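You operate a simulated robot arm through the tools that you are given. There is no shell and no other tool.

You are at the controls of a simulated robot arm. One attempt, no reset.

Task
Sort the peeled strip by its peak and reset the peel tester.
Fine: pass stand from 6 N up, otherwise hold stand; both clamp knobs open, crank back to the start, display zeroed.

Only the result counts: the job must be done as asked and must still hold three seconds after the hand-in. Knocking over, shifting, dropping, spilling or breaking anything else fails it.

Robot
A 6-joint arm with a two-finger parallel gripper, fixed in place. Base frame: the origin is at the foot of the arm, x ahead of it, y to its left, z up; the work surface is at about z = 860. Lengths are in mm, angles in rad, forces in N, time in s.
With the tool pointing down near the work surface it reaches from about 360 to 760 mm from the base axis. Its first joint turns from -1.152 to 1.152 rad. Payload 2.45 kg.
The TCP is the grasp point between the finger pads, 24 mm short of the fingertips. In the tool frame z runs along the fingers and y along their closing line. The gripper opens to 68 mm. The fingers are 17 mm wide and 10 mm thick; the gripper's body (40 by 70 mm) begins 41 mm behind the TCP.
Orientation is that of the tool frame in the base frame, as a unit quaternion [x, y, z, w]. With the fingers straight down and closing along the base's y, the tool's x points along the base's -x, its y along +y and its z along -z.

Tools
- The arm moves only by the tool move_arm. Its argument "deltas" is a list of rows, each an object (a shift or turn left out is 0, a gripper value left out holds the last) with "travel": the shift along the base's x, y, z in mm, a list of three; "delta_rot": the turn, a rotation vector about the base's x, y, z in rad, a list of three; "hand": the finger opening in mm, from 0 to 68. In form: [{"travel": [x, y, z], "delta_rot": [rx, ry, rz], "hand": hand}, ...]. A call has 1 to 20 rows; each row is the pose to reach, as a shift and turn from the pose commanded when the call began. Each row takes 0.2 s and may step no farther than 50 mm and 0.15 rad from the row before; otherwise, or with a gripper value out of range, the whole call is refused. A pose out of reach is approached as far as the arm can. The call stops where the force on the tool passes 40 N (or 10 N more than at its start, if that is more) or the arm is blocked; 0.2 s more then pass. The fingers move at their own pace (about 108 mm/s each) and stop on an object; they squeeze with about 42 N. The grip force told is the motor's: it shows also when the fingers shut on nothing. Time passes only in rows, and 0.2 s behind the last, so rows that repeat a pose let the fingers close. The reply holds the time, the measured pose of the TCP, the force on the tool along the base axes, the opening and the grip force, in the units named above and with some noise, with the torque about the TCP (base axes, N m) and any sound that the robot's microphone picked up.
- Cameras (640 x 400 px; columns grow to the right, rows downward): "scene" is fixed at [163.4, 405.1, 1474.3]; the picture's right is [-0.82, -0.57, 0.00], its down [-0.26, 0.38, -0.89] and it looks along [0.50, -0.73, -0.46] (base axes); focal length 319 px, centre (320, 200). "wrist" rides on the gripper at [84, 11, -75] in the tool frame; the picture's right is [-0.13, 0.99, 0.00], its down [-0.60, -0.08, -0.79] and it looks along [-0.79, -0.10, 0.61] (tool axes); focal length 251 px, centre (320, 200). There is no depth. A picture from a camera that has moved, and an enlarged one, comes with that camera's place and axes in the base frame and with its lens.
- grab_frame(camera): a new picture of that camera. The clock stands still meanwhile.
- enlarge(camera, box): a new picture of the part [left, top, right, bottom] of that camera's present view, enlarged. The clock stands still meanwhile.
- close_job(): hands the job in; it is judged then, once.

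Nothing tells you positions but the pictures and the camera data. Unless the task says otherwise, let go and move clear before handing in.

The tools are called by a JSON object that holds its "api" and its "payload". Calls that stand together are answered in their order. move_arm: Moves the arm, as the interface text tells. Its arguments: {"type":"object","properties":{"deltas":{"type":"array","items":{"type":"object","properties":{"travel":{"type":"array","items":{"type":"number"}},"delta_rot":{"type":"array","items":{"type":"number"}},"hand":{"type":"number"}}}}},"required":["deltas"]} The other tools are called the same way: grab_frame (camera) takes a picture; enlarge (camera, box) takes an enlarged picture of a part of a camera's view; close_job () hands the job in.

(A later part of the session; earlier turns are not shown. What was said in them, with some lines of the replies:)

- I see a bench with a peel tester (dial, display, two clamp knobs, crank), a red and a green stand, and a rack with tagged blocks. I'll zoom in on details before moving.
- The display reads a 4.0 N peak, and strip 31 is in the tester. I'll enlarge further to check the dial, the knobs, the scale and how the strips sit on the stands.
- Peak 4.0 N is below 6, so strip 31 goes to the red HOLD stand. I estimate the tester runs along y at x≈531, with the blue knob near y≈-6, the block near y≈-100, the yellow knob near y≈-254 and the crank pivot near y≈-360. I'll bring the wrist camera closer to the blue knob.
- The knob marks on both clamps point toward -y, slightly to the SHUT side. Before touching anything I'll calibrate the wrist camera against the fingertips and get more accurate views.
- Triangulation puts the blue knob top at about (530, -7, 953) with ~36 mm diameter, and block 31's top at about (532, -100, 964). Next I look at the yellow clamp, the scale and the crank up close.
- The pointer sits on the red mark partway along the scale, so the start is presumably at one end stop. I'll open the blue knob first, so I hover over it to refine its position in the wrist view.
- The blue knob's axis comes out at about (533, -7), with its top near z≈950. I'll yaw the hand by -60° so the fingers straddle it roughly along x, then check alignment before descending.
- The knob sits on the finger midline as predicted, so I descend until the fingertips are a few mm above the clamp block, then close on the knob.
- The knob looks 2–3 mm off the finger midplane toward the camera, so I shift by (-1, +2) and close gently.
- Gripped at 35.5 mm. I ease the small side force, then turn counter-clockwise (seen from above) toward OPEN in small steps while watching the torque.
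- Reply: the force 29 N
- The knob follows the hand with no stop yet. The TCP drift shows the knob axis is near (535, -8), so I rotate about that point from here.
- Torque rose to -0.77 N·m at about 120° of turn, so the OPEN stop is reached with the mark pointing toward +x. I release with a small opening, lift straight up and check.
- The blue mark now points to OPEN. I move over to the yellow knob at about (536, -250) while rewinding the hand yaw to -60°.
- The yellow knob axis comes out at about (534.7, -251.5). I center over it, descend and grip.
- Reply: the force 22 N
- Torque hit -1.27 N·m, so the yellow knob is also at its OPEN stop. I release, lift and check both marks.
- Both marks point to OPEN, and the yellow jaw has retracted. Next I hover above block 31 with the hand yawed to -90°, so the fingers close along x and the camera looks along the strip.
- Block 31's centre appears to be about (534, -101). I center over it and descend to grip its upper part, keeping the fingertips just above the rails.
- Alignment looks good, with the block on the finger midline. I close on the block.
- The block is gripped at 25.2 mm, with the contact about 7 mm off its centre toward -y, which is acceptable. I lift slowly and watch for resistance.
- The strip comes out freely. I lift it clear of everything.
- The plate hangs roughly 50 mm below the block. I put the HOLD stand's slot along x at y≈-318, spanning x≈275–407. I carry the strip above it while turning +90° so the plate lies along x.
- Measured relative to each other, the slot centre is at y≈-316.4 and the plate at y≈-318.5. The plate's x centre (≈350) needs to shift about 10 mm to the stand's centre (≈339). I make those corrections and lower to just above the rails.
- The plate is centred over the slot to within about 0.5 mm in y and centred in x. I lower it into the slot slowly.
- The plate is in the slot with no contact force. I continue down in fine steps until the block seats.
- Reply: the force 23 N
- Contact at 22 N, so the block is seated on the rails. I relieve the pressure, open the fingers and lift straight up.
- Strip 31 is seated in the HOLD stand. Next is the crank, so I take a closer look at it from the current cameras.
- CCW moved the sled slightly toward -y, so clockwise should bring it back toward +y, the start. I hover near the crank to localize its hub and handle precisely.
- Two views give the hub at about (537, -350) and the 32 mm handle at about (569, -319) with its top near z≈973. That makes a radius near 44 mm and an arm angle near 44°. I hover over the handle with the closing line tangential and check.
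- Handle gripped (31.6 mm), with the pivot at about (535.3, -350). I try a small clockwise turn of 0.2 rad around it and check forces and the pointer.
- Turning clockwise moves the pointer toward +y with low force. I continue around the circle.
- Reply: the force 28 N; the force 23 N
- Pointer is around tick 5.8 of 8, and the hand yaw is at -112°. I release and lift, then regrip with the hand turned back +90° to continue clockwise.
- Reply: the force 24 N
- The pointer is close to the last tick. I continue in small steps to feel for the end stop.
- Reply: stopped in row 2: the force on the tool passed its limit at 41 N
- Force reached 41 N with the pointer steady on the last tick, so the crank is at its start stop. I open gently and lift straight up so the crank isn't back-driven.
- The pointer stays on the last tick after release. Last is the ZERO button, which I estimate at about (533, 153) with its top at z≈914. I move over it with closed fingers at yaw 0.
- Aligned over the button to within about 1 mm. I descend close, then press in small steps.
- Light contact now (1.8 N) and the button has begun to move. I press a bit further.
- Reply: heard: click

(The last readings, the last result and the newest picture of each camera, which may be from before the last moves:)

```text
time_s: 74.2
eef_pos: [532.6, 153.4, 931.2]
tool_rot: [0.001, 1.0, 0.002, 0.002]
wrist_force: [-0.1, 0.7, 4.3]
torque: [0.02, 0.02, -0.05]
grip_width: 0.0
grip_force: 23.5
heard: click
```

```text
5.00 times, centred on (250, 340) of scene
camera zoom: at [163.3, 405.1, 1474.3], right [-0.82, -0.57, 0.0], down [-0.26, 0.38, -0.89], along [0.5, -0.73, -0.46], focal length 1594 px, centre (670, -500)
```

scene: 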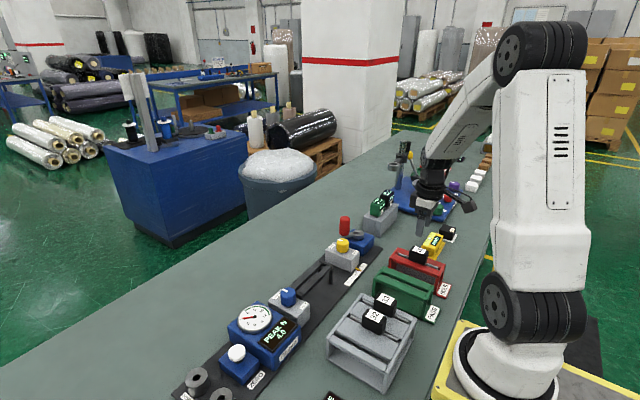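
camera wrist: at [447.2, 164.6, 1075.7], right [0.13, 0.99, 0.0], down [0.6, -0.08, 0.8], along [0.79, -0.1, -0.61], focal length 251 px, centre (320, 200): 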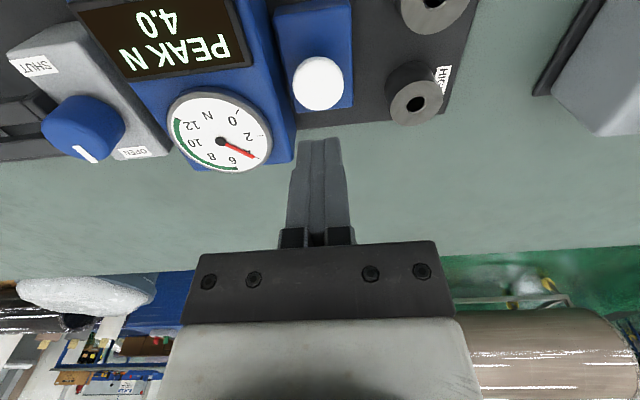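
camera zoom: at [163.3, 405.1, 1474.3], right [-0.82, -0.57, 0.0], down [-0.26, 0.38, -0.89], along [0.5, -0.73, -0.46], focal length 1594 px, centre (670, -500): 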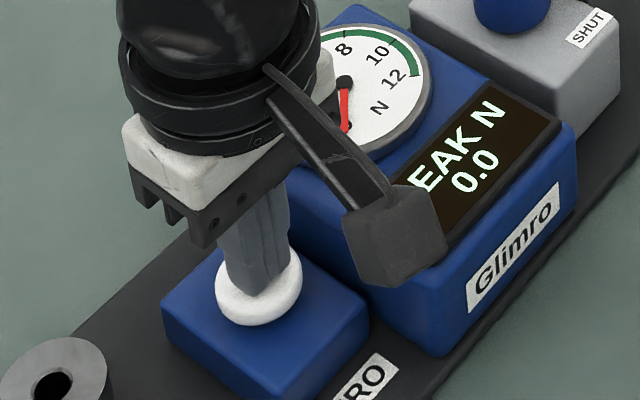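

A click sounded, the display shows 0.0 and the needle is at 0. I lift straight up, move clear and verify everything.

{"api": "move_arm", "payload": {"deltas": [{"travel": [0, 0, 10]}, {"travel": [0, 0, 30]}, {"travel": [0, 0, 70]}, {"travel": [0, 0, 110]}, {"travel": [-10, -10, 150]}, {"travel": [-30, -30, 190]}, {"travel": [-50, -50, 220]}, {"travel": [-50, -50, 220]}]}}

{"api": "grab_frame", "payload": {"camera": "scene"}}

{"api": "enlarge", "payload": {"camera": "scene", "box": [220, 270, 320, 350]}}

{"api": "enlarge", "payload": {"camera": "scene", "box": [310, 210, 390, 290]}}

{"api": "enlarge", "payload": {"camera": "scene", "box": [360, 220, 460, 320]}}

{"api": "grab_frame", "payload": {"camera": "wrist"}}

```text
time_s: 76.0
eef_pos: [481.1, 104.6, 1151.5]
tool_rot: [0.001, 1.0, 0.001, 0.003]
wrist_force: [1.2, 0.4, 0.0]
torque: [0.0, 0.01, 0.02]
grip_width: 0.0
grip_force: 23.6
```

```text
taken
```

scene: 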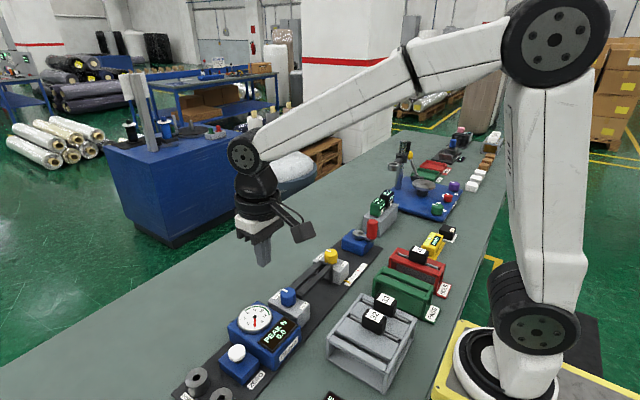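

```text
5.00 times, centred on (270, 310) of scene
camera zoom: at [163.4, 405.1, 1474.3], right [-0.82, -0.57, 0.0], down [-0.26, 0.38, -0.89], along [0.5, -0.73, -0.46], focal length 1594 px, centre (570, -350)
```

zoom: 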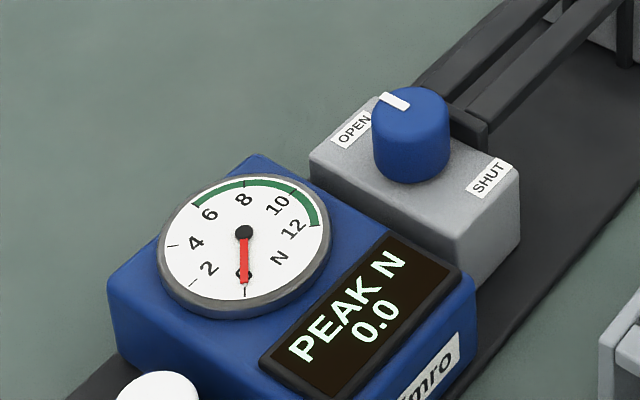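

```text
5.00 times, centred on (350, 250) of scene
camera zoom: at [163.4, 405.1, 1474.3], right [-0.82, -0.57, 0.0], down [-0.26, 0.38, -0.89], along [0.5, -0.73, -0.46], focal length 1594 px, centre (170, -50)
```

zoom: 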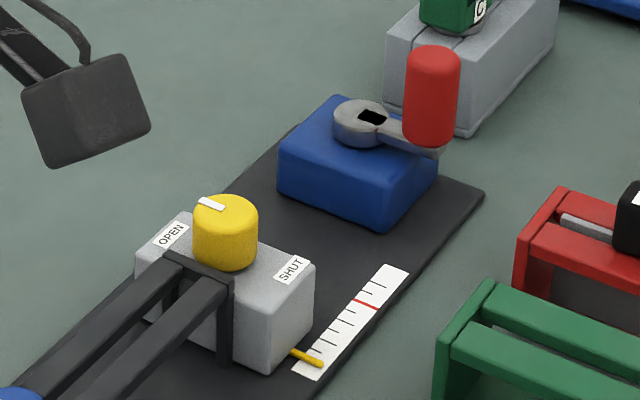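

```text
4.00 times, centred on (410, 270) of scene
camera zoom: at [163.4, 405.1, 1474.3], right [-0.82, -0.57, 0.0], down [-0.26, 0.38, -0.89], along [0.5, -0.73, -0.46], focal length 1275 px, centre (-40, -80)
```

zoom: 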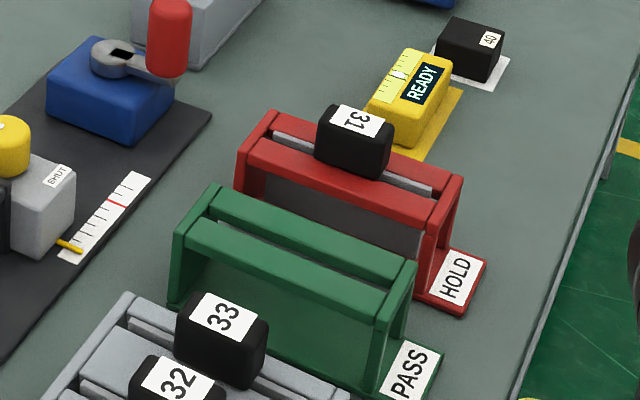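

```text
taken
camera wrist: at [396.0, 116.6, 1227.0], right [0.13, 0.99, 0.0], down [0.6, -0.08, 0.8], along [0.79, -0.1, -0.61], focal length 251 px, centre (320, 200)
```

wrist: 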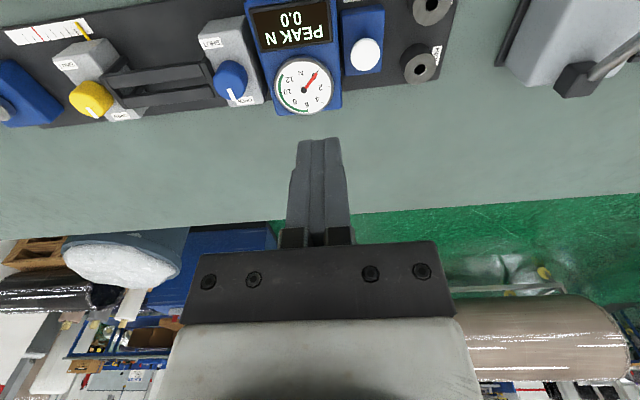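

{"api": "enlarge", "payload": {"camera": "wrist", "box": [0, 0, 280, 130]}}

```text
2.29 times, centred on (140, 65) of wrist
camera zoom: at [396.0, 116.6, 1227.0], right [0.13, 0.99, 0.0], down [0.6, -0.08, 0.8], along [0.79, -0.1, -0.61], focal length 575 px, centre (731, 509)
```

zoom: 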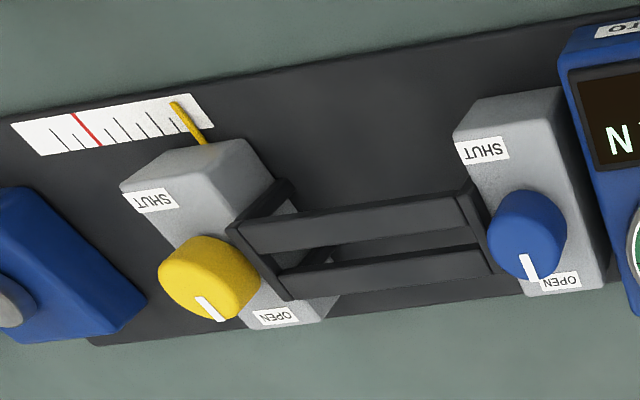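

Both knob marks point to OPEN and the pointer is on the start tick. The display reads 0.0, strip 31 sits in the HOLD stand, and the arm is clear, so I hand in the job.

{"api": "close_job", "payload": {}}

```text
The job is handed in.
```

The job is handed in. Strip 31 peaked at 4.0 N, below the 6 N limit, so it sits in the red HOLD stand. The peel tester is back in its start state:

- **Clamp knobs:** the blue and yellow knobs are both turned to their OPEN stops, with the marks pointing at the OPEN labels.
- **Crank:** turned clockwise until it hit its stop, with the pointer on the last tick of the scale. Nothing on the tester labels the start. I took it to be the end nearest the blue clamp, because the pointer began on the red mark near the other end.
- **Display:** zeroed; it reads 0.0 and the dial needle is at 0.

The arm is clear of the bench. In the last pictures nothing else looked moved or knocked over.
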